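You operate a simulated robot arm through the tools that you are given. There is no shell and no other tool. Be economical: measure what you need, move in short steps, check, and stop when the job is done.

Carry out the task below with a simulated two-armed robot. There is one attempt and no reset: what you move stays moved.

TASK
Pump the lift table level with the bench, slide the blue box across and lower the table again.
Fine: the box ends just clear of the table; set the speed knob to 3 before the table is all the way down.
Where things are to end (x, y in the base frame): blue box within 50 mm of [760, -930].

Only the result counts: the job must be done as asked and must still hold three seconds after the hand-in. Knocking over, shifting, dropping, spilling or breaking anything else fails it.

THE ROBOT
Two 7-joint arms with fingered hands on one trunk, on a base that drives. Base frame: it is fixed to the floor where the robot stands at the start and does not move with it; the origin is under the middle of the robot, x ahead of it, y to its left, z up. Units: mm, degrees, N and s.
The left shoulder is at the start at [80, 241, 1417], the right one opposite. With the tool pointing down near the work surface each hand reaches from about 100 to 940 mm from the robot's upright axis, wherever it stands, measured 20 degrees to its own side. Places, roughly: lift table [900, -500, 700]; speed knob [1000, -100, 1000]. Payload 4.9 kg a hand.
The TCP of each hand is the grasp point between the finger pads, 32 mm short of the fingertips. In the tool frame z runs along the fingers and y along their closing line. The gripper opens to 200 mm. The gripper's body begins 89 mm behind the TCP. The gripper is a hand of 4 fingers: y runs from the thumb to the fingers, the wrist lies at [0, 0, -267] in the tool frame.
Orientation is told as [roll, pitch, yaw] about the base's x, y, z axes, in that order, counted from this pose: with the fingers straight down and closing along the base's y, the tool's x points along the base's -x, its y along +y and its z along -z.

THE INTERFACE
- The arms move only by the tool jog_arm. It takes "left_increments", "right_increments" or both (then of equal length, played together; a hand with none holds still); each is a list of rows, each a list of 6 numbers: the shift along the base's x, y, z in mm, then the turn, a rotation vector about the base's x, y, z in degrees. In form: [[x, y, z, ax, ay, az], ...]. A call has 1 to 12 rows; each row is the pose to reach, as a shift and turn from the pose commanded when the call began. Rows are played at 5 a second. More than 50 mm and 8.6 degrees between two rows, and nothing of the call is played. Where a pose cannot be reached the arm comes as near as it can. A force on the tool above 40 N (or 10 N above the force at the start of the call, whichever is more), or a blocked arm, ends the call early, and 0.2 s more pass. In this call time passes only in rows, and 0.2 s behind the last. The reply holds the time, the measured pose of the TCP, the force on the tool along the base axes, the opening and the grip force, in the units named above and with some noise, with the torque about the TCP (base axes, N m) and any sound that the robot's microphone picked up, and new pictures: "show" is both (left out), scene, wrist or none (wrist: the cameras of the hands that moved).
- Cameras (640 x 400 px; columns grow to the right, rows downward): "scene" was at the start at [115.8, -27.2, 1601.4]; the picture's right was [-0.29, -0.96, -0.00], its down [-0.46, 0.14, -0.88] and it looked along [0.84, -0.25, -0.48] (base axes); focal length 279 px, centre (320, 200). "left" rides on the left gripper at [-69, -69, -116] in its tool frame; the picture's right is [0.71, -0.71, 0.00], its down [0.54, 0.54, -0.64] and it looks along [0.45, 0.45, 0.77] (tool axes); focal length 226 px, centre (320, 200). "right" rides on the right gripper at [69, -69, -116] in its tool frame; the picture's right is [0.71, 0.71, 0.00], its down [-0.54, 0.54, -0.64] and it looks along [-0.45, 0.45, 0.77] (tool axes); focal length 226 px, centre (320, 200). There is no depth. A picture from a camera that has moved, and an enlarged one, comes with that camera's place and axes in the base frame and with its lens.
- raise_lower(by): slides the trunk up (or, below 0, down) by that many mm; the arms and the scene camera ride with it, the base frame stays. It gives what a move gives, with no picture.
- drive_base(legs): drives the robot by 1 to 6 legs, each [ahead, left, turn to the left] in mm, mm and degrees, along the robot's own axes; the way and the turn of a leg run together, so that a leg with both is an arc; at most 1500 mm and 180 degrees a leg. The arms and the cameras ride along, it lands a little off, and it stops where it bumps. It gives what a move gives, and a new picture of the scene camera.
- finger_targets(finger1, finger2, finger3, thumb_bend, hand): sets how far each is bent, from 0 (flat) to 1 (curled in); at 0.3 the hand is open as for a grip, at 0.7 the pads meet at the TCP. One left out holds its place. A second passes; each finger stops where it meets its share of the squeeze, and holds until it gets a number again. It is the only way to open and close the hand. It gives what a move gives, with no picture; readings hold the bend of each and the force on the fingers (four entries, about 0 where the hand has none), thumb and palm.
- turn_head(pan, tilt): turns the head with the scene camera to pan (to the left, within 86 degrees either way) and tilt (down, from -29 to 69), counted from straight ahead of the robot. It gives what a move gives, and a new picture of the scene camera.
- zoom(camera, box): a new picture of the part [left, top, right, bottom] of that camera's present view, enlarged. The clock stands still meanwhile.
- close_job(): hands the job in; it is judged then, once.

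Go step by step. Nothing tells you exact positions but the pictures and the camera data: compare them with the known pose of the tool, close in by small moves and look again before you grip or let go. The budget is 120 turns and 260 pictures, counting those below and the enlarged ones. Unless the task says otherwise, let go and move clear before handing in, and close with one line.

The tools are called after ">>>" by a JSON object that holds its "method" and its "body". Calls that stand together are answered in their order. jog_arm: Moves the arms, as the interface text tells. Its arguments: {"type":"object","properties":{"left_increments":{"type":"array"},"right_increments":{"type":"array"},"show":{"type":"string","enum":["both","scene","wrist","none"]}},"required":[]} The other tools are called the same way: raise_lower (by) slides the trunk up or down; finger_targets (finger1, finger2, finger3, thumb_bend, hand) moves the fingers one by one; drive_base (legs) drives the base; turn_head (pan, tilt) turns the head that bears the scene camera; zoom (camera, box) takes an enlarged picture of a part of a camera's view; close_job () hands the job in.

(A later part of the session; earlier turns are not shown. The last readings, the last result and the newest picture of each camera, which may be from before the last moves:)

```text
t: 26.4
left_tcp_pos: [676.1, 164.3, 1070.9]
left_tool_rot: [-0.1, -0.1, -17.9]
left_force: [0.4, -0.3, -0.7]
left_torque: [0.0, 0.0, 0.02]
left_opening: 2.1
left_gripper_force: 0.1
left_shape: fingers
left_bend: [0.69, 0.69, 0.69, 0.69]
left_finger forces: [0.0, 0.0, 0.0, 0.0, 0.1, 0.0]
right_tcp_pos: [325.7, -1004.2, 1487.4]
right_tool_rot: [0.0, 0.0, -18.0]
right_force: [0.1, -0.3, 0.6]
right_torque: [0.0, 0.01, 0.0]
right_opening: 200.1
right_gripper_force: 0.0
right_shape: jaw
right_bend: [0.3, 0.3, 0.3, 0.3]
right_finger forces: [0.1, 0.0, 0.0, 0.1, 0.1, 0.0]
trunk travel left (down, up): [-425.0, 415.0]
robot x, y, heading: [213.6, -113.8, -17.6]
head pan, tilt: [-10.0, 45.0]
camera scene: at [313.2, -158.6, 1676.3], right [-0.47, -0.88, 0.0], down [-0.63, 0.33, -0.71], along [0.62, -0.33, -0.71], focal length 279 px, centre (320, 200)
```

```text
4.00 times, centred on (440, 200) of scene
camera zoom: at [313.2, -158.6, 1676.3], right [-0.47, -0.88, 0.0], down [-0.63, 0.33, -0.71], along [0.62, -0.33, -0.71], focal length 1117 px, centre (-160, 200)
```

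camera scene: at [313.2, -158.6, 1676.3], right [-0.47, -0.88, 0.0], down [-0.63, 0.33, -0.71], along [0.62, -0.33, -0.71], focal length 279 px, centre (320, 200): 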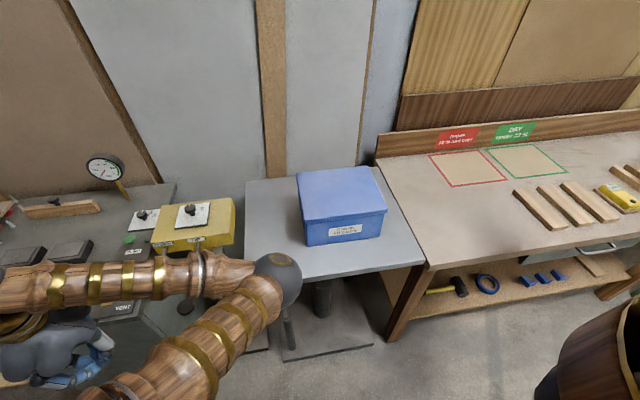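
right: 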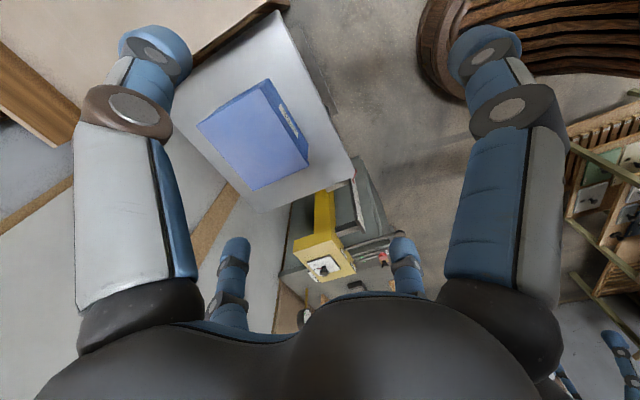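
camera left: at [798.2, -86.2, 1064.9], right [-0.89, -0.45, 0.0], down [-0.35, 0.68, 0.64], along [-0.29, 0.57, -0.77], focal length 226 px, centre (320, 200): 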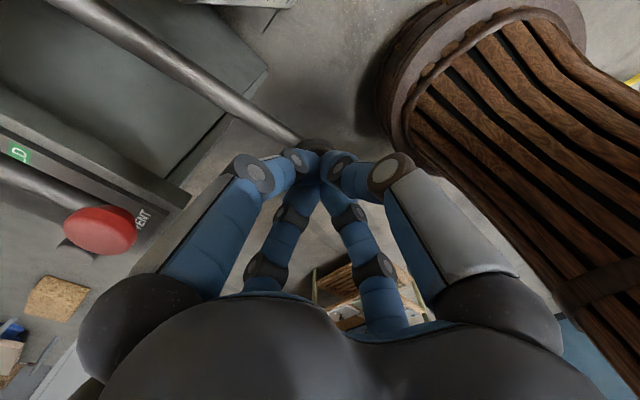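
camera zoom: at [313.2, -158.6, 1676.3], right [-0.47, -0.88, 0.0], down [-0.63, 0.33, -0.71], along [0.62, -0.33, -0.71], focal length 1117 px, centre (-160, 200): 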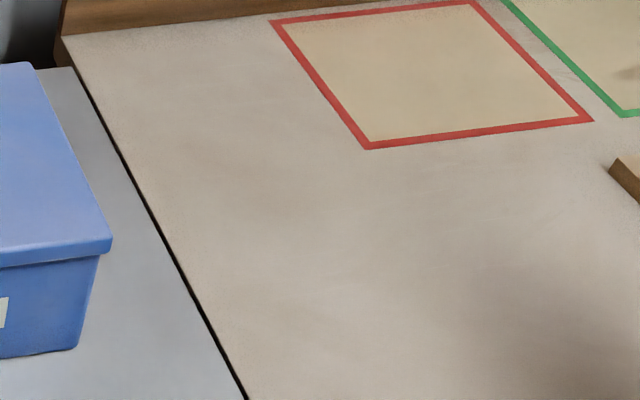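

I move the left arm up out of the way and bring the right hand, fingers pinched, above the bench to measure both surfaces by touch.

>>> {"method": "finger_targets", "body": {"hand": "right", "finger1": 0.7, "finger2": 0.7, "finger3": 0.7, "thumb_bend": 0.7}}

>>> {"method": "jog_arm", "body": {"left_increments": [[-10, 20, 35, 0, 0, 0], [-20, 40, 70, 0, 0, 0], [-30, 60, 105, 0, 0, 0], [-40, 80, 140, 0, 0, 0], [-50, 100, 175, 0, 0, 0], [-60, 120, 210, 0, 0, 0], [-70, 140, 245, 0, 0, 0], [-80, 160, 280, 0, 0, 0], [-80, 160, 280, 0, 0, 0], [-80, 160, 280, 0, 0, 0], [-80, 160, 280, 0, 0, 0], [-80, 160, 280, 0, 0, 0]], "right_increments": [[34, 16, -31, 0, 0, 0], [68, 33, -62, 0, 0, 0], [102, 49, -93, 0, 0, 0], [136, 66, -124, 0, 0, 0], [170, 82, -155, 0, 0, 0], [205, 98, -186, 0, 0, 0], [239, 115, -217, 0, 0, 0], [273, 131, -248, 0, 0, 0], [307, 148, -279, 0, 0, 0], [341, 164, -310, 0, 0, 0], [376, 181, -341, 0, 0, 0], [412, 198, -372, 0, 0, 0]], "show": "both"}}

>>> {"method": "zoom", "body": {"camera": "scene", "box": [200, 190, 360, 290]}}

```text
t: 27.4
left_tcp_pos: [677.2, 162.8, 1070.3]
left_tool_rot: [0.1, 0.0, -17.9]
left_force: [-0.2, 0.3, 1.0]
left_torque: [0.04, 0.0, -0.05]
left_opening: 1.8
left_gripper_force: 0.0
left_shape: fingers
left_bend: [0.69, 0.69, 0.69, 0.69]
left_finger forces: [0.0, 0.1, 0.0, 0.0, 0.0, 0.1]
right_tcp_pos: [325.8, -1005.3, 1486.3]
right_tool_rot: [0.0, 0.0, -18.0]
right_force: [0.1, -0.2, -0.4]
right_torque: [0.03, -0.04, -0.01]
right_opening: 2.1
right_gripper_force: 0.1
right_shape: fingers
right_bend: [0.69, 0.69, 0.69, 0.69]
right_finger forces: [0.0, 0.0, 0.0, 0.0, 0.0, 0.0]
trunk travel left (down, up): [-425.0, 415.0]
robot x, y, heading: [217.4, -111.0, -18.1]
head pan, tilt: [-10.0, 45.0]
```

```text
refused: row 12 steps farther than a row can; nothing moved
```

```text
4.00 times, centred on (280, 240) of scene
camera zoom: at [312.8, -159.8, 1676.3], right [-0.47, -0.88, 0.0], down [-0.62, 0.33, -0.71], along [0.62, -0.33, -0.71], focal length 1117 px, centre (480, 40)
```

zoom: 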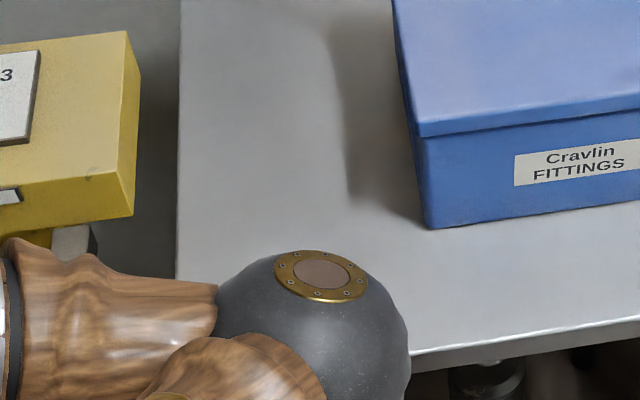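

The same move again with slightly smaller steps.

>>> {"method": "jog_arm", "body": {"left_increments": [[-10, 20, 35, 0, 0, 0], [-20, 40, 70, 0, 0, 0], [-30, 60, 105, 0, 0, 0], [-40, 80, 140, 0, 0, 0], [-50, 100, 175, 0, 0, 0], [-60, 120, 210, 0, 0, 0], [-70, 140, 245, 0, 0, 0], [-80, 160, 280, 0, 0, 0], [-80, 160, 280, 0, 0, 0], [-80, 160, 280, 0, 0, 0], [-80, 160, 280, 0, 0, 0], [-80, 160, 280, 0, 0, 0]], "right_increments": [[34, 16, -30, 0, 0, 0], [68, 32, -60, 0, 0, 0], [102, 48, -90, 0, 0, 0], [136, 64, -120, 0, 0, 0], [170, 80, -150, 0, 0, 0], [204, 96, -180, 0, 0, 0], [238, 112, -210, 0, 0, 0], [272, 128, -240, 0, 0, 0], [306, 144, -270, 0, 0, 0], [340, 160, -300, 0, 0, 0], [374, 176, -330, 0, 0, 0], [408, 192, -360, 0, 0, 0]], "show": "both"}}

>>> {"method": "zoom", "body": {"camera": "scene", "box": [200, 190, 360, 290]}}

```text
t: 30.0
left_tcp_pos: [598.1, 320.9, 1350.9]
left_tool_rot: [0.0, 0.0, -18.1]
left_force: [1.8, 0.2, -0.2]
left_torque: [-0.01, 0.08, 0.01]
left_opening: 1.8
left_gripper_force: 0.1
left_shape: fingers
left_bend: [0.69, 0.69, 0.69, 0.69]
left_finger forces: [0.0, 0.1, 0.0, 0.0, 0.1, 0.0]
left hand out of reach, approached as far as the arm can: row 1, 2, 3, 4
right_tcp_pos: [736.7, -812.0, 1125.7]
right_tool_rot: [-0.2, 0.1, -18.2]
right_force: [0.1, 0.1, 0.3]
right_torque: [0.05, 0.03, 0.04]
right_opening: 2.4
right_gripper_force: 0.0
right_shape: fingers
right_bend: [0.69, 0.69, 0.69, 0.69]
right_finger forces: [0.0, 0.1, 0.1, 0.1, 0.0, 0.1]
trunk travel left (down, up): [-425.0, 415.0]
robot x, y, heading: [212.0, -110.9, -18.0]
head pan, tilt: [-10.0, 45.0]
camera scene: at [315.9, -159.2, 1676.2], right [-0.47, -0.88, 0.0], down [-0.63, 0.33, -0.71], along [0.62, -0.33, -0.71], focal length 279 px, centre (320, 200)
camera right: at [649.1, -856.6, 1241.9], right [-0.45, 0.89, 0.0], down [0.68, 0.35, 0.64], along [0.57, 0.29, -0.77], focal length 226 px, centre (320, 200)
camera left: at [642.5, 236.6, 1466.8], right [-0.89, -0.45, 0.0], down [-0.35, 0.68, 0.64], along [-0.29, 0.57, -0.77], focal length 226 px, centre (320, 200)
```

scene: 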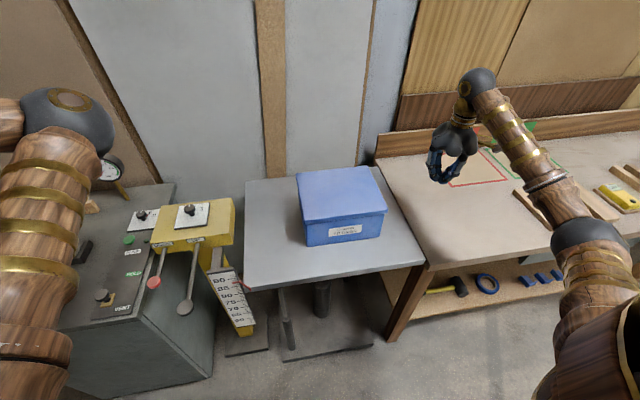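
right: 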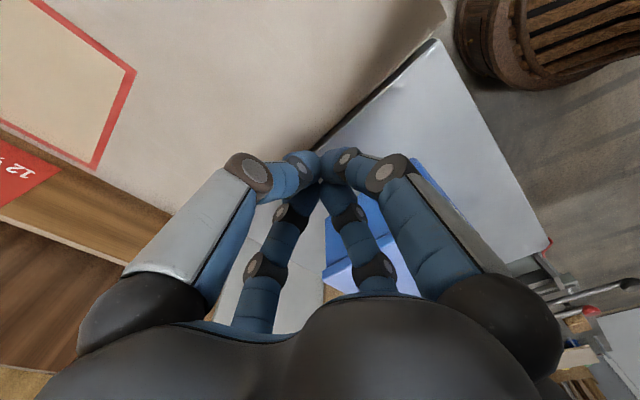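
left: 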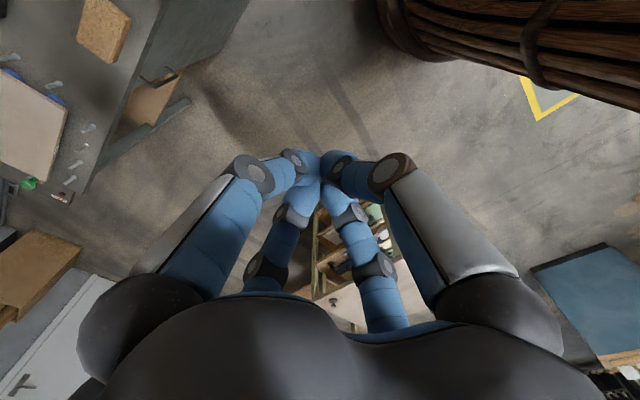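

```text
4.00 times, centred on (280, 240) of scene
camera zoom: at [315.9, -159.2, 1676.2], right [-0.47, -0.88, 0.0], down [-0.63, 0.33, -0.71], along [0.62, -0.33, -0.71], focal length 1117 px, centre (480, 40)
```

zoom: 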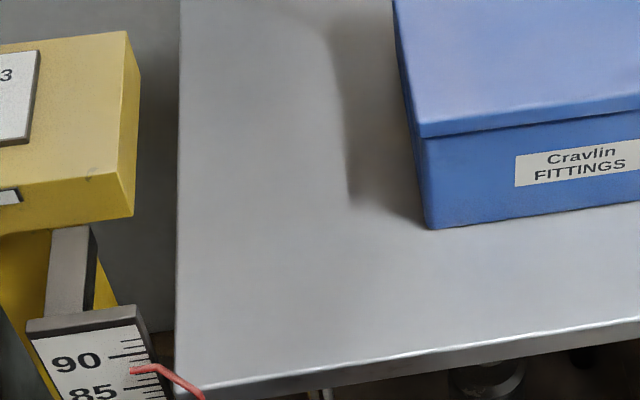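

The pointer reads about 88. Now I feel for the bench top with the right fingertips.

>>> {"method": "jog_arm", "body": {"right_increments": [[0, -10, -40, 0, 0, 0], [0, -20, -80, 0, 0, 0], [0, -20, -120, 0, 0, 0], [0, -20, -145, 0, 0, 0], [0, -20, -155, 0, 0, 0], [0, -20, -163, 0, 0, 0], [0, -20, -169, 0, 0, 0], [0, -20, -175, 0, 0, 0], [0, -20, -181, 0, 0, 0], [0, -20, -187, 0, 0, 0], [0, -20, -193, 0, 0, 0], [0, -20, -199, 0, 0, 0]], "show": "scene"}}

```text
t: 32.6
left_tcp_pos: [595.8, 322.0, 1352.4]
left_tool_rot: [0.1, -0.2, -17.7]
left_force: [0.9, -0.5, 0.3]
left_torque: [-0.02, 0.0, 0.03]
left_opening: 1.7
left_gripper_force: 0.2
left_shape: fingers
left_bend: [0.69, 0.69, 0.69, 0.69]
left_finger forces: [0.0, 0.0, 0.0, 0.0, 0.1, 0.0]
right_tcp_pos: [733.4, -832.5, 926.5]
right_tool_rot: [0.0, 0.0, -18.0]
right_force: [0.9, 0.0, 0.2]
right_torque: [0.01, 0.02, -0.01]
right_opening: 2.3
right_gripper_force: 0.1
right_shape: fingers
right_bend: [0.69, 0.69, 0.69, 0.69]
right_finger forces: [0.1, 0.1, 0.1, 0.0, 0.0, 0.1]
trunk travel left (down, up): [-425.0, 415.0]
robot x, y, heading: [218.2, -109.9, -17.8]
head pan, tilt: [-10.0, 45.0]
camera scene: at [313.1, -159.5, 1676.3], right [-0.47, -0.88, 0.0], down [-0.62, 0.33, -0.71], along [0.62, -0.33, -0.71], focal length 279 px, centre (320, 200)
```

scene: 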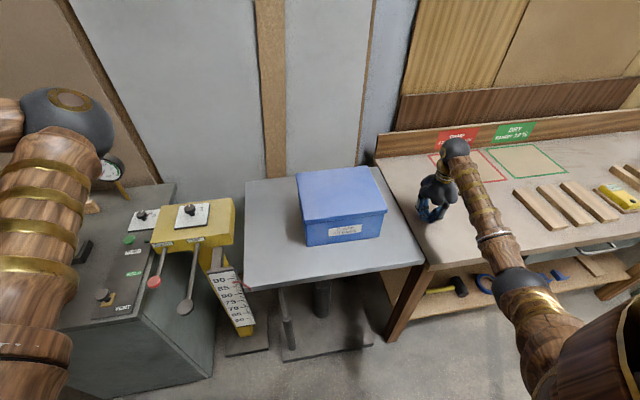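

Not touching yet; down further in small steps.

>>> {"method": "jog_arm", "body": {"right_increments": [[0, 0, -4, 0, 0, 0], [0, 0, -8, 0, 0, 0], [0, 0, -12, 0, 0, 0], [0, 0, -16, 0, 0, 0], [0, 0, -20, 0, 0, 0], [0, 0, -24, 0, 0, 0], [0, 0, -28, 0, 0, 0], [0, 0, -32, 0, 0, 0], [0, 0, -36, 0, 0, 0], [0, 0, -40, 0, 0, 0]], "show": "wrist"}}

```text
t: 34.0
left_tcp_pos: [593.8, 323.2, 1350.7]
left_tool_rot: [0.0, -0.3, -18.0]
left_force: [1.0, 0.0, -0.9]
left_torque: [0.06, 0.04, 0.03]
left_opening: 1.7
left_gripper_force: 0.0
left_shape: fingers
left_bend: [0.69, 0.69, 0.69, 0.69]
left_finger forces: [0.0, 0.0, 0.1, 0.0, 0.0, 0.1]
right_tcp_pos: [735.2, -834.3, 914.3]
right_tool_rot: [-0.3, -0.6, -18.0]
right_force: [-4.4, 6.8, 25.9]
right_torque: [0.43, 0.17, 0.02]
right_opening: 1.8
right_gripper_force: 15.0
right_shape: fingers
right_bend: [0.69, 0.69, 0.69, 0.7]
right_finger forces: [16.5, 15.0, 0.0, 0.0, 0.0, 0.0]
trunk travel left (down, up): [-425.0, 415.0]
robot x, y, heading: [212.2, -110.2, -18.1]
head pan, tilt: [-10.0, 45.0]
stopped in row 6 (right hand): the force on the tool passed its limit at 44 N (the readings are from after the stop); the commanded pose is now the measured one
camera right: at [646.9, -878.1, 1029.9], right [-0.45, 0.89, -0.01], down [0.68, 0.35, 0.65], along [0.58, 0.29, -0.76], focal length 226 px, centre (320, 200)
```

right: 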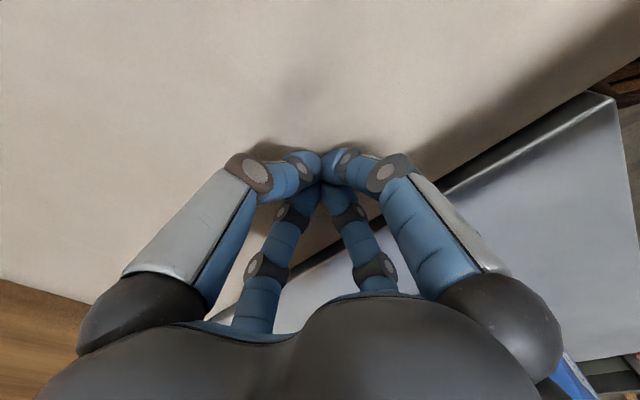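

Bench contact is at TCP z ≈ 916. I repeat the touch on the near-right corner of the table, clear of the box.

>>> {"method": "jog_arm", "body": {"right_increments": [[0, 0, 40, 0, 0, 0], [-20, 30, 60, 0, 0, 0], [-45, 70, 60, 0, 0, 0], [-70, 110, 60, 0, 0, 0], [-89, 151, 60, 0, 0, 0], [-89, 151, 25, 0, 0, 0], [-89, 151, 14, 0, 0, 0], [-89, 151, 10, 0, 0, 0], [-89, 151, 6, 0, 0, 0], [-89, 151, 2, 0, 0, 0], [-89, 151, -2, 0, 0, 0], [-89, 151, -6, 0, 0, 0]], "show": "both"}}

```text
t: 35.9
left_tcp_pos: [593.4, 324.0, 1350.4]
left_tool_rot: [0.0, -0.2, -17.9]
left_force: [0.0, -0.1, 0.1]
left_torque: [0.08, 0.01, 0.02]
left_opening: 2.1
left_gripper_force: 0.0
left_shape: fingers
left_bend: [0.69, 0.69, 0.69, 0.69]
left_finger forces: [0.0, 0.1, 0.0, 0.0, 0.0, 0.0]
right_tcp_pos: [645.9, -683.9, 922.8]
right_tool_rot: [-0.5, -1.0, -18.0]
right_force: [-3.1, 6.0, 31.0]
right_torque: [0.32, 0.31, -0.01]
right_opening: 1.3
right_gripper_force: 20.3
right_shape: fingers
right_bend: [0.69, 0.69, 0.69, 0.7]
right_finger forces: [18.0, 15.9, 0.1, 0.0, 7.4, 0.0]
trunk travel left (down, up): [-425.0, 415.0]
robot x, y, heading: [216.9, -114.5, -17.9]
head pan, tilt: [-10.0, 45.0]
stopped in row 9 (right hand): the force on the tool passed its limit at 46 N (the readings are from after the stop); the commanded pose is now the measured one
camera scene: at [311.1, -157.1, 1676.8], right [-0.47, -0.88, 0.0], down [-0.62, 0.33, -0.71], along [0.63, -0.33, -0.71], focal length 279 px, centre (320, 200)
camera right: at [557.8, -727.7, 1038.8], right [-0.45, 0.89, -0.02], down [0.67, 0.36, 0.65], along [0.58, 0.28, -0.76], focal length 226 px, centre (320, 200)
```

scene: 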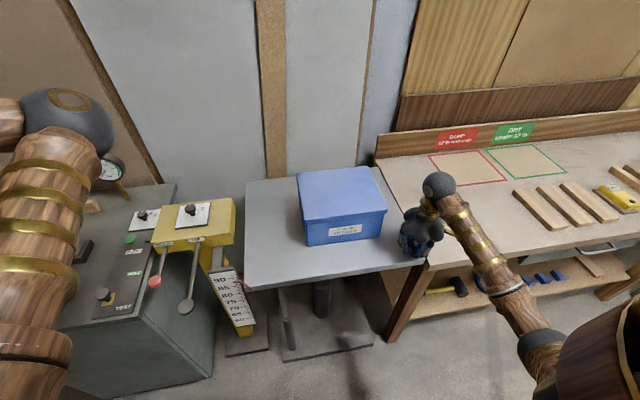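
right: 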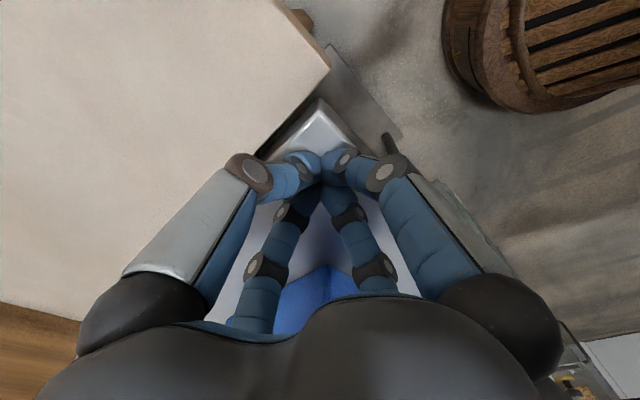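

Table contact came at 923 against 914 for the bench: the table is some 8 mm high. I read the scale closely.

>>> {"method": "jog_arm", "body": {"right_increments": [[0, 0, 40, 0, 0, 0], [0, -30, 80, 0, 0, 0], [0, -60, 100, 0, 0, 0]], "show": "none"}}

>>> {"method": "zoom", "body": {"camera": "scene", "box": [200, 255, 264, 335]}}

>>> {"method": "zoom", "body": {"camera": "scene", "box": [205, 265, 255, 297]}}

>>> {"method": "zoom", "body": {"camera": "scene", "box": [395, 235, 459, 275]}}

```text
t: 36.7
left_tcp_pos: [595.8, 320.9, 1352.2]
left_tool_rot: [0.1, -0.1, -17.9]
left_force: [-0.7, 0.0, -0.2]
left_torque: [0.02, 0.03, 0.03]
left_opening: 1.8
left_gripper_force: 0.0
left_shape: fingers
left_bend: [0.69, 0.69, 0.69, 0.69]
left_finger forces: [0.0, 0.1, 0.0, 0.0, 0.0, 0.0]
right_tcp_pos: [645.9, -745.4, 1019.6]
right_tool_rot: [-0.3, -0.7, -18.0]
right_force: [0.4, -0.1, 0.4]
right_torque: [0.02, 0.01, 0.0]
right_opening: 2.3
right_gripper_force: 0.0
right_shape: fingers
right_bend: [0.69, 0.69, 0.69, 0.69]
right_finger forces: [0.0, 0.0, 0.1, 0.1, 0.0, 0.1]
trunk travel left (down, up): [-425.0, 415.0]
robot x, y, heading: [214.7, -112.3, -17.6]
head pan, tilt: [-10.0, 45.0]
```

```text
5.00 times, centred on (232, 295) of scene
camera zoom: at [313.2, -160.3, 1676.2], right [-0.47, -0.88, 0.0], down [-0.62, 0.33, -0.71], along [0.62, -0.33, -0.71], focal length 1396 px, centre (760, -275)
```

zoom: 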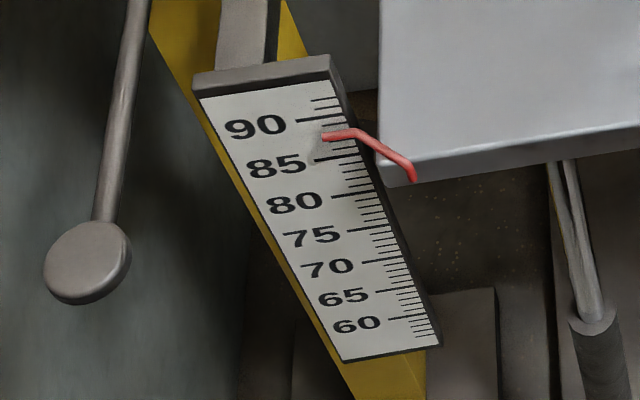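

```text
12.50 times, centred on (230, 281) of scene
camera zoom: at [313.2, -160.3, 1676.2], right [-0.47, -0.88, 0.0], down [-0.62, 0.33, -0.71], along [0.62, -0.33, -0.71], focal length 3490 px, centre (1445, -812)
```

zoom: 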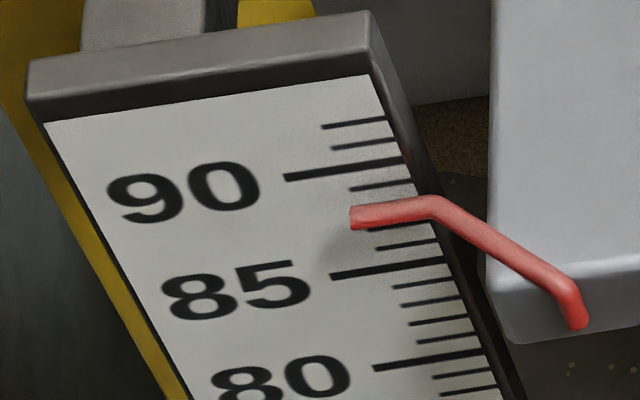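

```text
10.00 times, centred on (427, 255) of scene
camera zoom: at [313.2, -160.3, 1676.2], right [-0.47, -0.88, 0.0], down [-0.62, 0.33, -0.71], along [0.62, -0.33, -0.71], focal length 2792 px, centre (-750, -350)
```

zoom: 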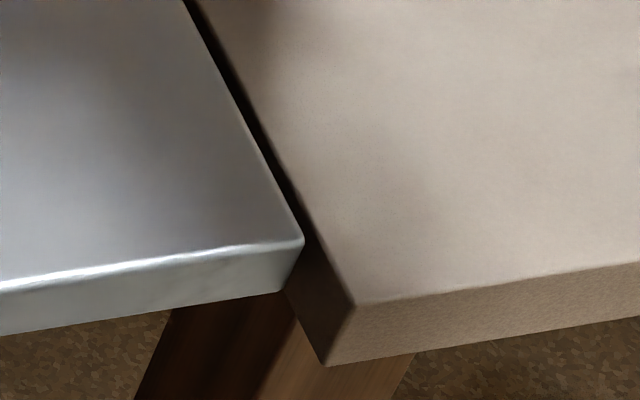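

The pointer reads about 88 and the bench seems slightly lower. I bring the left hand over the red DOWN ball for a short, small press.

>>> {"method": "jog_arm", "body": {"left_increments": [[26, -26, -20, 0, 0, 0], [52, -52, -40, 0, 0, 0], [78, -78, -60, 0, 0, 0], [104, -104, -80, 0, 0, 0], [130, -130, -105, 0, 0, 0], [156, -156, -130, 0, 0, 0], [182, -182, -155, 0, 0, 0], [208, -208, -180, 0, 0, 0], [234, -234, -205, 0, 0, 0], [258, -262, -230, 0, 0, 0], [258, -262, -260, 0, 0, 0]], "show": "both"}}

```text
t: 39.1
left_tcp_pos: [853.4, 60.1, 1091.2]
left_tool_rot: [0.0, 0.0, -17.9]
left_force: [0.3, 0.3, 0.4]
left_torque: [-0.01, -0.02, 0.02]
left_opening: 1.8
left_gripper_force: 0.0
left_shape: fingers
left_bend: [0.69, 0.69, 0.69, 0.69]
left_finger forces: [0.1, 0.0, 0.0, 0.0, 0.1, 0.1]
right_tcp_pos: [646.3, -744.8, 1020.6]
right_tool_rot: [-0.3, -0.7, -18.0]
right_force: [-0.4, 0.6, -0.1]
right_torque: [0.01, 0.01, 0.02]
right_opening: 1.9
right_gripper_force: 0.0
right_shape: fingers
right_bend: [0.69, 0.69, 0.69, 0.69]
right_finger forces: [0.0, 0.1, 0.0, 0.0, 0.0, 0.0]
trunk travel left (down, up): [-425.0, 415.0]
robot x, y, heading: [218.3, -109.6, -18.3]
head pan, tilt: [-10.0, 45.0]
camera scene: at [313.2, -158.6, 1676.4], right [-0.47, -0.88, 0.0], down [-0.62, 0.33, -0.71], along [0.62, -0.33, -0.71], focal length 279 px, centre (320, 200)
camera left: at [897.0, -25.1, 1207.4], right [-0.89, -0.46, 0.0], down [-0.35, 0.68, 0.64], along [-0.29, 0.57, -0.77], focal length 226 px, centre (320, 200)
```

scene: 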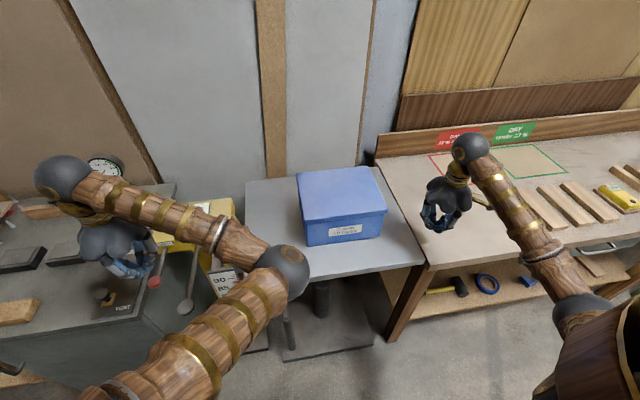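
left: 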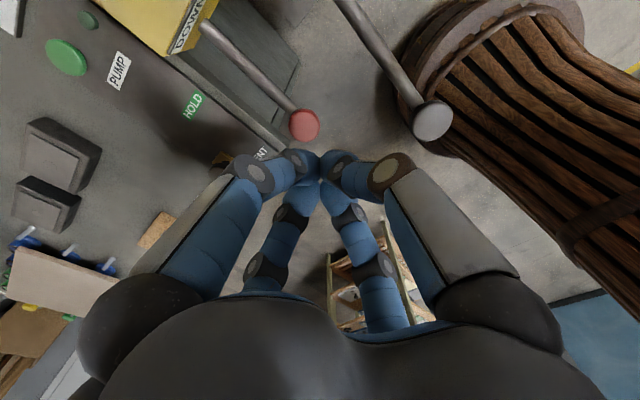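

I centre on the red ball and come down to light contact.

>>> {"method": "jog_arm", "body": {"left_increments": [[10, 6, -30, 0, 0, 0], [11, 7, -60, 0, 0, 0], [11, 7, -74, 0, 0, 0], [11, 7, -80, 0, 0, 0], [11, 7, -84, 0, 0, 0]], "show": "wrist"}}

```text
t: 40.3
left_tcp_pos: [864.0, 66.4, 1006.3]
left_tool_rot: [0.0, -0.1, -17.9]
left_force: [0.8, -0.1, 1.5]
left_torque: [0.0, -0.03, 0.0]
left_opening: 1.3
left_gripper_force: 0.1
left_shape: fingers
left_bend: [0.69, 0.69, 0.69, 0.69]
left_finger forces: [0.0, 0.0, 0.1, 0.1, 0.1, 0.1]
right_tcp_pos: [645.9, -746.0, 1019.7]
right_tool_rot: [-0.3, -0.7, -18.0]
right_force: [0.3, 0.4, -0.2]
right_torque: [-0.01, -0.04, -0.02]
right_opening: 2.1
right_gripper_force: 0.1
right_shape: fingers
right_bend: [0.69, 0.69, 0.69, 0.69]
right_finger forces: [0.1, 0.0, 0.0, 0.0, 0.1, 0.0]
trunk travel left (down, up): [-425.0, 415.0]
robot x, y, heading: [216.0, -109.4, -18.1]
head pan, tilt: [-10.0, 45.0]
camera left: at [908.4, -18.3, 1123.8], right [-0.89, -0.46, 0.0], down [-0.35, 0.68, 0.64], along [-0.29, 0.57, -0.77], focal length 226 px, centre (320, 200)
```

left: 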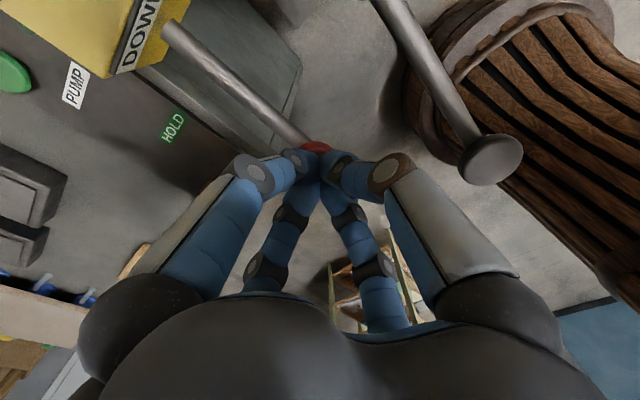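

Just touching. A small press of 12 mm and release, then I check the pointer.

>>> {"method": "jog_arm", "body": {"left_increments": [[0, 0, -12, 0, 0, 0], [0, 0, 4, 0, 0, 0]], "show": "none"}}

>>> {"method": "zoom", "body": {"camera": "scene", "box": [205, 265, 255, 297]}}

```text
t: 40.9
left_tcp_pos: [864.0, 67.2, 1011.0]
left_tool_rot: [0.1, -0.2, -17.9]
left_force: [1.0, 0.3, 0.8]
left_torque: [-0.01, -0.03, -0.01]
left_opening: 1.8
left_gripper_force: 0.0
left_shape: fingers
left_bend: [0.69, 0.69, 0.69, 0.69]
left_finger forces: [0.0, 0.0, 0.1, 0.0, 0.0, 0.1]
right_tcp_pos: [645.7, -746.1, 1020.3]
right_tool_rot: [-0.3, -0.6, -18.0]
right_force: [-0.1, 0.7, 0.5]
right_torque: [-0.01, -0.01, -0.01]
right_opening: 2.4
right_gripper_force: 0.0
right_shape: fingers
right_bend: [0.69, 0.69, 0.69, 0.69]
right_finger forces: [0.0, 0.1, 0.0, 0.0, 0.1, 0.0]
trunk travel left (down, up): [-425.0, 415.0]
robot x, y, heading: [215.0, -108.8, -18.1]
head pan, tilt: [-10.0, 45.0]
```

```text
12.50 times, centred on (230, 281) of scene
camera zoom: at [312.9, -160.0, 1676.3], right [-0.47, -0.88, 0.0], down [-0.62, 0.33, -0.71], along [0.62, -0.33, -0.71], focal length 3490 px, centre (1445, -812)
```

zoom: 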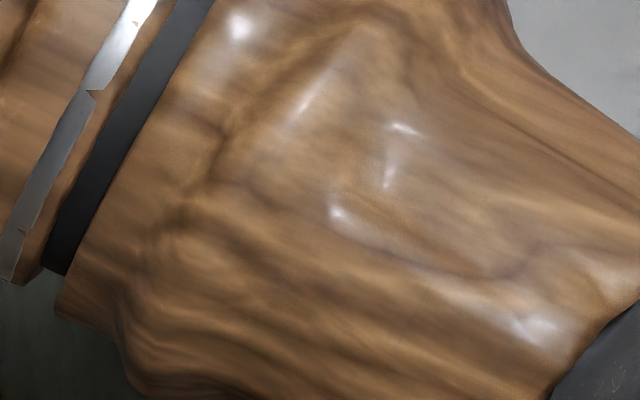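

The arm hides the scale; I compare the table corner with the bench corner instead.

>>> {"method": "zoom", "body": {"camera": "scene", "box": [395, 235, 459, 275]}}

```text
10.00 times, centred on (427, 255) of scene
camera zoom: at [312.9, -160.0, 1676.3], right [-0.47, -0.88, 0.0], down [-0.62, 0.33, -0.71], along [0.62, -0.33, -0.71], focal length 2792 px, centre (-750, -350)
```

zoom: 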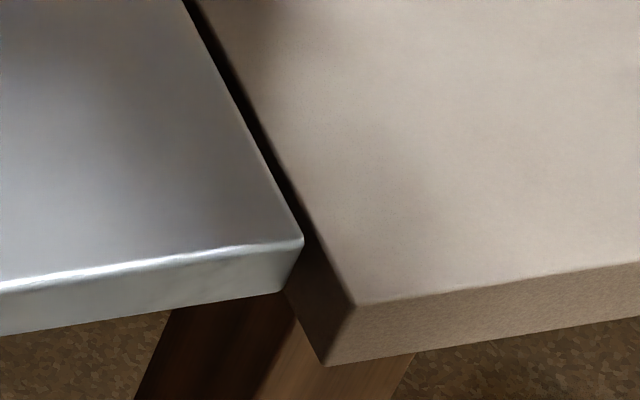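

No change from that. A deeper short press.

>>> {"method": "jog_arm", "body": {"left_increments": [[0, 0, -15, 0, 0, 0], [0, 0, -28, 0, 0, 0], [0, 0, 0, 0, 0, 0]], "show": "none"}}

>>> {"method": "zoom", "body": {"camera": "scene", "box": [395, 235, 459, 275]}}

```text
t: 41.7
left_tcp_pos: [863.7, 65.7, 1010.7]
left_tool_rot: [0.1, -0.1, -17.9]
left_force: [0.8, -0.4, 0.8]
left_torque: [0.03, -0.06, 0.01]
left_opening: 2.1
left_gripper_force: 0.2
left_shape: fingers
left_bend: [0.69, 0.69, 0.69, 0.69]
left_finger forces: [0.0, 0.1, 0.0, 0.0, 0.0, 0.0]
right_tcp_pos: [645.2, -745.5, 1021.6]
right_tool_rot: [-0.3, -0.7, -17.9]
right_force: [-0.3, 0.1, -0.1]
right_torque: [-0.01, -0.02, -0.02]
right_opening: 2.1
right_gripper_force: 0.1
right_shape: fingers
right_bend: [0.69, 0.69, 0.69, 0.69]
right_finger forces: [0.1, 0.0, 0.1, 0.1, 0.0, 0.0]
trunk travel left (down, up): [-425.0, 415.0]
robot x, y, heading: [212.7, -109.8, -18.0]
head pan, tilt: [-10.0, 45.0]
```

```text
10.00 times, centred on (427, 255) of scene
camera zoom: at [312.8, -160.5, 1676.2], right [-0.47, -0.88, 0.0], down [-0.62, 0.33, -0.71], along [0.62, -0.33, -0.71], focal length 2792 px, centre (-750, -350)
```

zoom: 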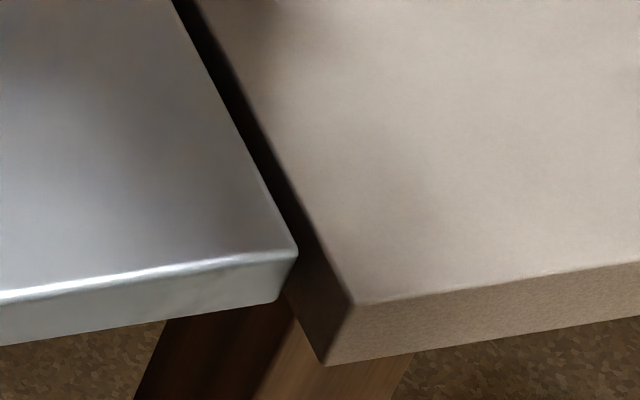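

It dropped about 5 mm. I recheck by touch: first the bench just below the right hand.

>>> {"method": "jog_arm", "body": {"right_increments": [[0, -5, -45, 0, 0, 0], [0, -10, -85, 0, 0, 0], [0, -10, -90, 0, 0, 0], [0, -10, -93, 0, 0, 0], [0, -10, -96, 0, 0, 0], [0, -10, -99, 0, 0, 0], [0, -10, -102, 0, 0, 0], [0, -10, -105, 0, 0, 0], [0, -10, -108, 0, 0, 0], [0, -10, -111, 0, 0, 0], [0, -10, -114, 0, 0, 0]], "show": "none"}}

>>> {"method": "jog_arm", "body": {"right_increments": [[0, 0, 30, 0, 0, 0], [0, 40, 30, 0, 0, 0], [0, 72, 30, 0, 0, 0], [0, 72, 18, 0, 0, 0], [0, 72, 14, 0, 0, 0], [0, 72, 11, 0, 0, 0], [0, 72, 8, 0, 0, 0], [0, 72, 5, 0, 0, 0], [0, 72, 2, 0, 0, 0], [0, 72, -1, 0, 0, 0], [0, 72, -4, 0, 0, 0]], "show": "none"}}

```text
t: 44.0
left_tcp_pos: [862.7, 67.9, 1011.9]
left_tool_rot: [0.0, -0.2, -17.9]
left_force: [-0.4, -0.1, 1.9]
left_torque: [0.0, 0.0, -0.01]
left_opening: 1.8
left_gripper_force: 0.0
left_shape: fingers
left_bend: [0.69, 0.69, 0.69, 0.69]
left_finger forces: [0.0, 0.0, 0.0, 0.0, 0.1, 0.0]
right_tcp_pos: [647.0, -756.5, 912.9]
right_tool_rot: [-0.7, -1.3, -18.1]
right_force: [-4.0, 6.2, 28.6]
right_torque: [0.4, 0.34, -0.02]
right_opening: 1.4
right_gripper_force: 19.9
right_shape: fingers
right_bend: [0.69, 0.69, 0.69, 0.7]
right_finger forces: [17.8, 16.2, 0.0, 0.0, 6.1, 0.1]
trunk travel left (down, up): [-425.0, 415.0]
robot x, y, heading: [213.6, -110.1, -18.0]
head pan, tilt: [-10.0, 45.0]
stopped in row 11 (right hand): the force on the tool passed its limit at 44 N (the readings are from after the stop); the commanded pose is now the measured one
```

```text
t: 46.2
left_tcp_pos: [863.8, 67.8, 1011.8]
left_tool_rot: [0.0, -0.2, -17.9]
left_force: [0.4, 0.1, 0.9]
left_torque: [0.03, 0.04, -0.01]
left_opening: 1.9
left_gripper_force: 0.1
left_shape: fingers
left_bend: [0.69, 0.69, 0.69, 0.69]
left_finger forces: [0.1, 0.0, 0.1, 0.1, 0.1, 0.0]
right_tcp_pos: [646.5, -685.7, 916.8]
right_tool_rot: [-0.5, -1.6, -18.1]
right_force: [-3.7, 4.6, 27.2]
right_torque: [0.27, 0.32, 0.0]
right_opening: 1.5
right_gripper_force: 22.8
right_shape: fingers
right_bend: [0.69, 0.69, 0.69, 0.7]
right_finger forces: [17.5, 14.8, 6.3, 0.1, 7.3, 0.0]
trunk travel left (down, up): [-425.0, 415.0]
robot x, y, heading: [217.9, -111.5, -18.1]
head pan, tilt: [-10.0, 45.0]
stopped in row 10 (right hand): the force on the tool passed its limit at 44 N (the readings are from after the stop); the commanded pose is now the measured one
```

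Bench 913, table 917: level within about 4 mm, the table a hair high, which is good for sliding. I retract the left arm and lift the right hand, then open it to use two fingers as a wide pusher.

>>> {"method": "jog_arm", "body": {"left_increments": [[-5, 5, 30, 0, 0, 0], [-28, 28, 60, 0, 0, 0], [-52, 50, 90, 0, 0, 0], [-76, 73, 118, 0, 0, 0], [-100, 96, 146, 0, 0, 0], [-124, 119, 174, 0, 0, 0], [-148, 142, 202, 0, 0, 0], [-172, 165, 230, 0, 0, 0], [-196, 188, 258, 0, 0, 0], [-220, 211, 286, 0, 0, 0], [-244, 234, 314, 0, 0, 0], [-268, 254, 339, 0, 0, 0]], "right_increments": [[0, 0, 45, 0, 0, 0], [0, 0, 90, 0, 0, 0], [0, 0, 135, 0, 0, 0], [0, 0, 180, 0, 0, 0], [0, 0, 225, 0, 0, 0], [0, 0, 245, 0, 0, 8], [0, 0, 245, 0, 0, 16], [0, 0, 245, 0, 0, 24], [0, 0, 245, 0, 0, 32], [0, 0, 245, 0, 0, 40], [0, 0, 245, 0.5, 1.6, 45], [0, 0, 245, 0.5, 1.6, 45]], "show": "none"}}

>>> {"method": "finger_targets", "body": {"hand": "right", "finger1": 0.35, "finger2": 0.35, "finger3": 0.35, "thumb_bend": 0.35}}

>>> {"method": "turn_head", "body": {"pan": -15, "tilt": 45}}

>>> {"method": "zoom", "body": {"camera": "right", "box": [0, 0, 640, 400]}}

```text
t: 48.8
left_tcp_pos: [595.4, 321.7, 1351.4]
left_tool_rot: [0.0, -0.2, -17.9]
left_force: [0.1, 0.5, 0.1]
left_torque: [-0.01, -0.02, -0.03]
left_opening: 2.2
left_gripper_force: 0.1
left_shape: fingers
left_bend: [0.69, 0.69, 0.69, 0.69]
left_finger forces: [0.0, 0.1, 0.1, 0.1, 0.1, 0.1]
right_tcp_pos: [645.4, -686.3, 1158.2]
right_tool_rot: [0.0, 0.2, 26.9]
right_force: [-0.2, 0.2, 0.3]
right_torque: [-0.02, 0.0, 0.03]
right_opening: 1.9
right_gripper_force: 0.1
right_shape: fingers
right_bend: [0.69, 0.69, 0.69, 0.69]
right_finger forces: [0.1, 0.0, 0.0, 0.1, 0.1, 0.1]
trunk travel left (down, up): [-425.0, 415.0]
robot x, y, heading: [214.1, -109.1, -17.9]
head pan, tilt: [-10.0, 45.0]
```

```text
t: 49.8
left_tcp_pos: [598.6, 320.2, 1350.5]
left_tool_rot: [0.1, -0.1, -17.8]
left_force: [0.1, 0.1, -0.2]
left_torque: [0.01, 0.0, -0.04]
left_opening: 2.1
left_gripper_force: 0.1
left_shape: fingers
left_bend: [0.69, 0.69, 0.69, 0.69]
left_finger forces: [0.1, 0.0, 0.1, 0.0, 0.1, 0.0]
right_tcp_pos: [648.8, -686.7, 1158.0]
right_tool_rot: [0.1, 0.1, 26.9]
right_force: [-0.3, -0.3, -0.6]
right_torque: [0.0, -0.03, -0.03]
right_opening: 123.0
right_gripper_force: 0.0
right_shape: fingers
right_bend: [0.35, 0.35, 0.35, 0.35]
right_finger forces: [0.1, 0.0, 0.0, 0.2, 0.0, 0.0]
trunk travel left (down, up): [-425.0, 415.0]
robot x, y, heading: [214.0, -106.9, -17.9]
head pan, tilt: [-10.0, 45.0]
```

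```text
t: 50.5
left_tcp_pos: [597.0, 320.8, 1351.7]
left_tool_rot: [0.1, -0.1, -18.0]
left_force: [0.2, 0.0, 1.0]
left_torque: [0.04, 0.0, 0.0]
left_opening: 1.8
left_gripper_force: 0.1
left_shape: fingers
left_bend: [0.69, 0.69, 0.69, 0.69]
left_finger forces: [0.0, 0.1, 0.0, 0.0, 0.0, 0.1]
right_tcp_pos: [647.9, -687.0, 1157.5]
right_tool_rot: [0.0, 0.1, 26.9]
right_force: [-0.3, 0.2, 0.5]
right_torque: [-0.01, -0.02, 0.01]
right_opening: 122.8
right_gripper_force: 0.1
right_shape: fingers
right_bend: [0.35, 0.35, 0.35, 0.35]
right_finger forces: [0.0, 0.0, 0.0, 0.0, 0.1, 0.1]
trunk travel left (down, up): [-425.0, 415.0]
robot x, y, heading: [215.5, -110.3, -18.0]
head pan, tilt: [-15.0, 45.0]
camera scene: at [309.5, -165.4, 1676.3], right [-0.54, -0.84, 0.0], down [-0.59, 0.38, -0.71], along [0.59, -0.38, -0.71], focal length 279 px, centre (320, 200)
```

scene: 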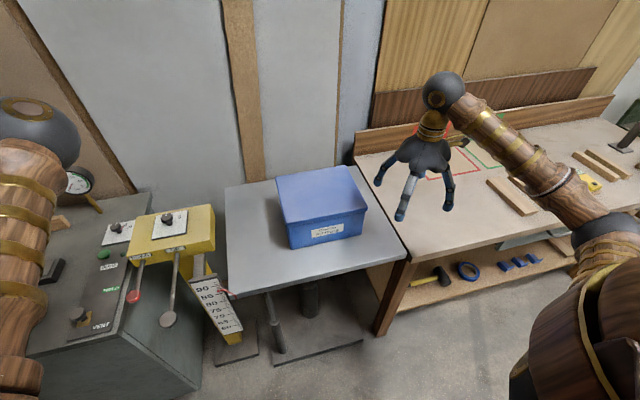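

```text
1.00 times, centred on (320, 200) of right (not enlarged: the box is as wide or as high as the picture)
camera zoom: at [618.0, -779.5, 1274.8], right [-0.95, 0.31, 0.0], down [0.24, 0.73, 0.64], along [0.2, 0.61, -0.77], focal length 226 px, centre (320, 200)
```

zoom: 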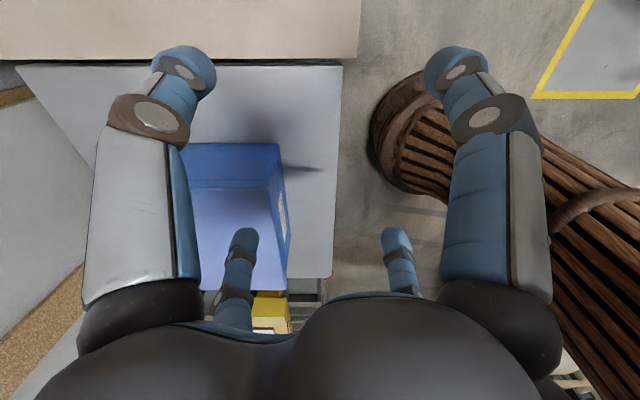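

The opened hand has two fingers in line on the side toward the bench, just what I want. The box centre is about f=1015 along the table's depth, so I carry the hand over the box to its left side.

>>> {"method": "jog_arm", "body": {"right_increments": [[30, 35, 0, 0, 0, 0], [60, 70, 0, 0, 0, 0], [91, 106, 0, 0, 0, 0], [122, 142, 0, 0, 0, 0], [153, 178, 0, 0, 0, 0], [184, 214, 0, 0, 0, 0], [216, 252, 0, 0, 0, 0], [248, 290, 0, 0, 0, 0], [280, 328, 0, 0, 0, 0], [314, 364, 0, 0, 0, 0], [316, 372, -20, 0, 0, 0]], "show": "both"}}

```text
t: 52.9
left_tcp_pos: [596.7, 319.9, 1352.0]
left_tool_rot: [0.0, -0.2, -17.9]
left_force: [-0.6, 0.4, -0.4]
left_torque: [0.0, 0.02, -0.01]
left_opening: 2.0
left_gripper_force: 0.1
left_shape: fingers
left_bend: [0.69, 0.69, 0.69, 0.69]
left_finger forces: [0.1, 0.1, 0.1, 0.0, 0.1, 0.0]
right_tcp_pos: [964.3, -315.8, 1138.0]
right_tool_rot: [0.1, 0.2, 26.8]
right_force: [-1.0, -0.7, -0.2]
right_torque: [0.04, 0.03, 0.05]
right_opening: 122.9
right_gripper_force: 0.0
right_shape: fingers
right_bend: [0.35, 0.35, 0.35, 0.35]
right_finger forces: [0.0, 0.0, 0.0, 0.0, 0.0, 0.0]
trunk travel left (down, up): [-425.0, 415.0]
robot x, y, heading: [214.6, -109.6, -18.2]
head pan, tilt: [-15.0, 45.0]
camera scene: at [309.7, -166.2, 1676.3], right [-0.54, -0.84, 0.0], down [-0.59, 0.39, -0.71], along [0.59, -0.38, -0.71], focal length 279 px, centre (320, 200)
camera right: at [934.5, -408.8, 1255.0], right [-0.95, 0.31, 0.0], down [0.24, 0.73, 0.64], along [0.2, 0.61, -0.77], focal length 226 px, centre (320, 200)
```

scene: 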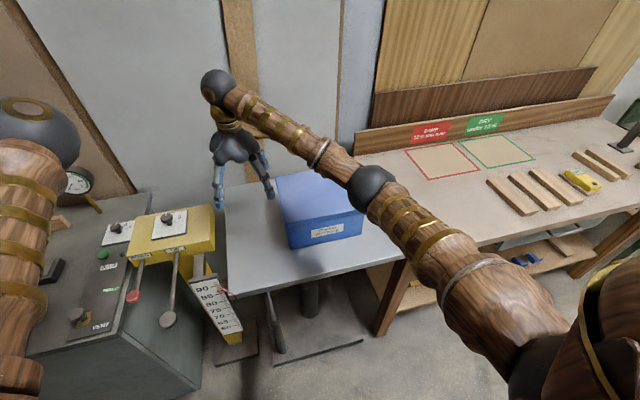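
right: 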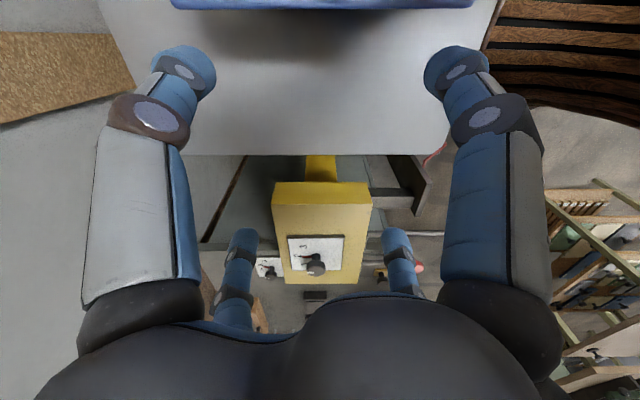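

The box's left face is centred on the hand. I descend in stages.

>>> {"method": "jog_arm", "body": {"right_increments": [[0, 0, -30, 0, 0, 0], [0, 0, -60, 0, 0, 0], [0, 0, -90, 0, 0, 0], [0, 0, -120, 0, 0, 0], [0, 0, -145, 0, 0, 0]], "show": "both"}}

```text
t: 54.1
left_tcp_pos: [598.1, 321.3, 1350.8]
left_tool_rot: [0.1, -0.1, -18.0]
left_force: [1.2, 0.3, 0.8]
left_torque: [-0.02, 0.0, 0.01]
left_opening: 1.9
left_gripper_force: 0.0
left_shape: fingers
left_bend: [0.69, 0.69, 0.69, 0.69]
left_finger forces: [0.0, 0.0, 0.1, 0.1, 0.1, 0.0]
right_tcp_pos: [964.1, -315.0, 992.7]
right_tool_rot: [0.0, 0.2, 26.9]
right_force: [-0.1, 0.4, 0.5]
right_torque: [-0.02, 0.01, 0.0]
right_opening: 122.8
right_gripper_force: 0.1
right_shape: fingers
right_bend: [0.35, 0.35, 0.35, 0.35]
right_finger forces: [0.0, 0.1, 0.0, 0.1, 0.0, 0.0]
trunk travel left (down, up): [-425.0, 415.0]
robot x, y, heading: [210.7, -109.9, -17.9]
head pan, tilt: [-15.0, 45.0]
camera scene: at [310.0, -165.6, 1676.4], right [-0.54, -0.84, 0.0], down [-0.59, 0.38, -0.71], along [0.59, -0.38, -0.71], focal length 279 px, centre (320, 200)
camera right: at [934.6, -408.3, 1109.0], right [-0.95, 0.31, 0.0], down [0.24, 0.73, 0.64], along [0.2, 0.61, -0.77], focal length 226 px, centre (320, 200)
```

scene: 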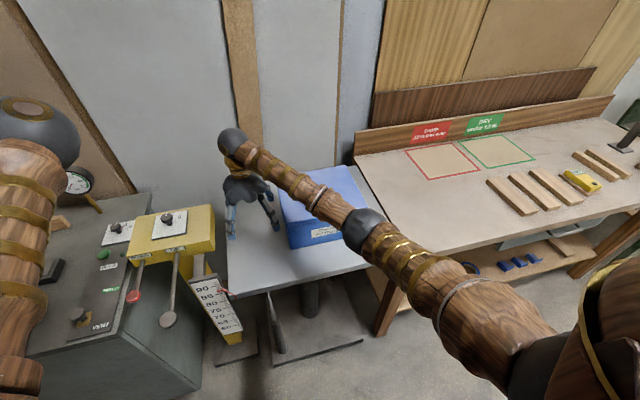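
right: 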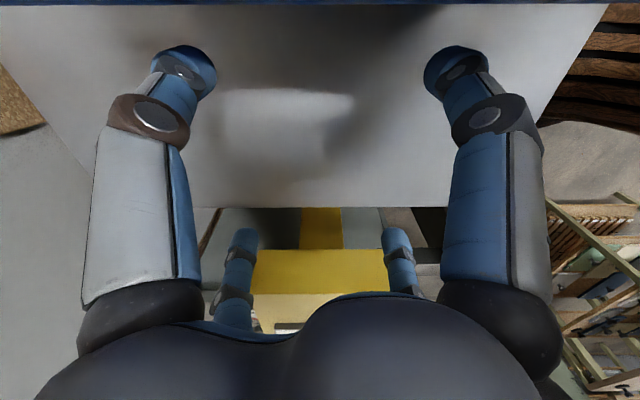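

Clearances look fine. I descend to push height and move up to the box face.

>>> {"method": "jog_arm", "body": {"right_increments": [[0, 0, -12, 0, 0, 0], [0, 0, -24, 0, 0, 0], [0, 0, -36, 0, 0, 0], [0, 0, -42, 0, 0, 0], [-3, -10, -42, 0, 0, 0], [-6, -19, -42, 0, 0, 0], [-9, -29, -42, 0, 0, 0]], "show": "both"}}

```text
t: 55.7
left_tcp_pos: [595.3, 321.9, 1350.1]
left_tool_rot: [0.0, -0.2, -17.8]
left_force: [-0.3, -0.4, 0.8]
left_torque: [0.0, 0.0, 0.01]
left_opening: 1.8
left_gripper_force: 0.0
left_shape: fingers
left_bend: [0.69, 0.69, 0.69, 0.69]
left_finger forces: [0.0, 0.0, 0.0, 0.0, 0.0, 0.1]
right_tcp_pos: [955.7, -341.7, 949.9]
right_tool_rot: [0.0, 0.1, 27.0]
right_force: [3.1, 5.6, 1.5]
right_torque: [-0.04, -0.01, 0.21]
right_opening: 121.1
right_gripper_force: 2.7
right_shape: fingers
right_bend: [0.36, 0.35, 0.35, 0.36]
right_finger forces: [2.0, 0.0, 0.0, 0.0, 4.0, 0.1]
trunk travel left (down, up): [-425.0, 415.0]
robot x, y, heading: [216.0, -108.5, -17.9]
head pan, tilt: [-15.0, 45.0]
camera scene: at [310.2, -163.4, 1676.4], right [-0.54, -0.84, 0.0], down [-0.59, 0.38, -0.71], along [0.59, -0.38, -0.71], focal length 279 px, centre (320, 200)
camera right: at [925.7, -434.4, 1067.6], right [-0.95, 0.31, 0.0], down [0.24, 0.73, 0.64], along [0.2, 0.61, -0.77], focal length 226 px, centre (320, 200)
```

scene: 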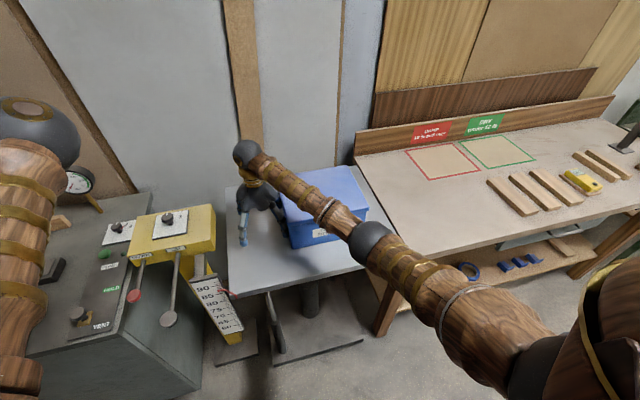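
right: 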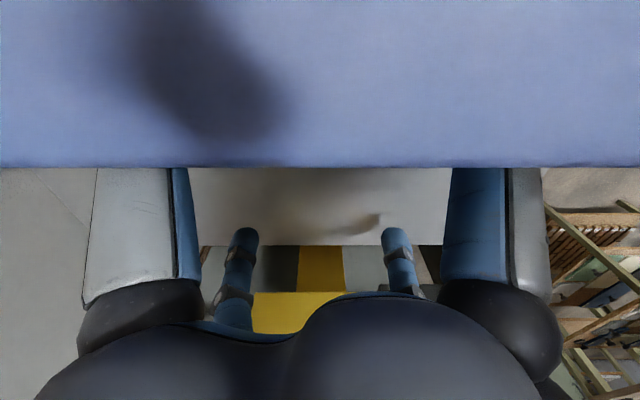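

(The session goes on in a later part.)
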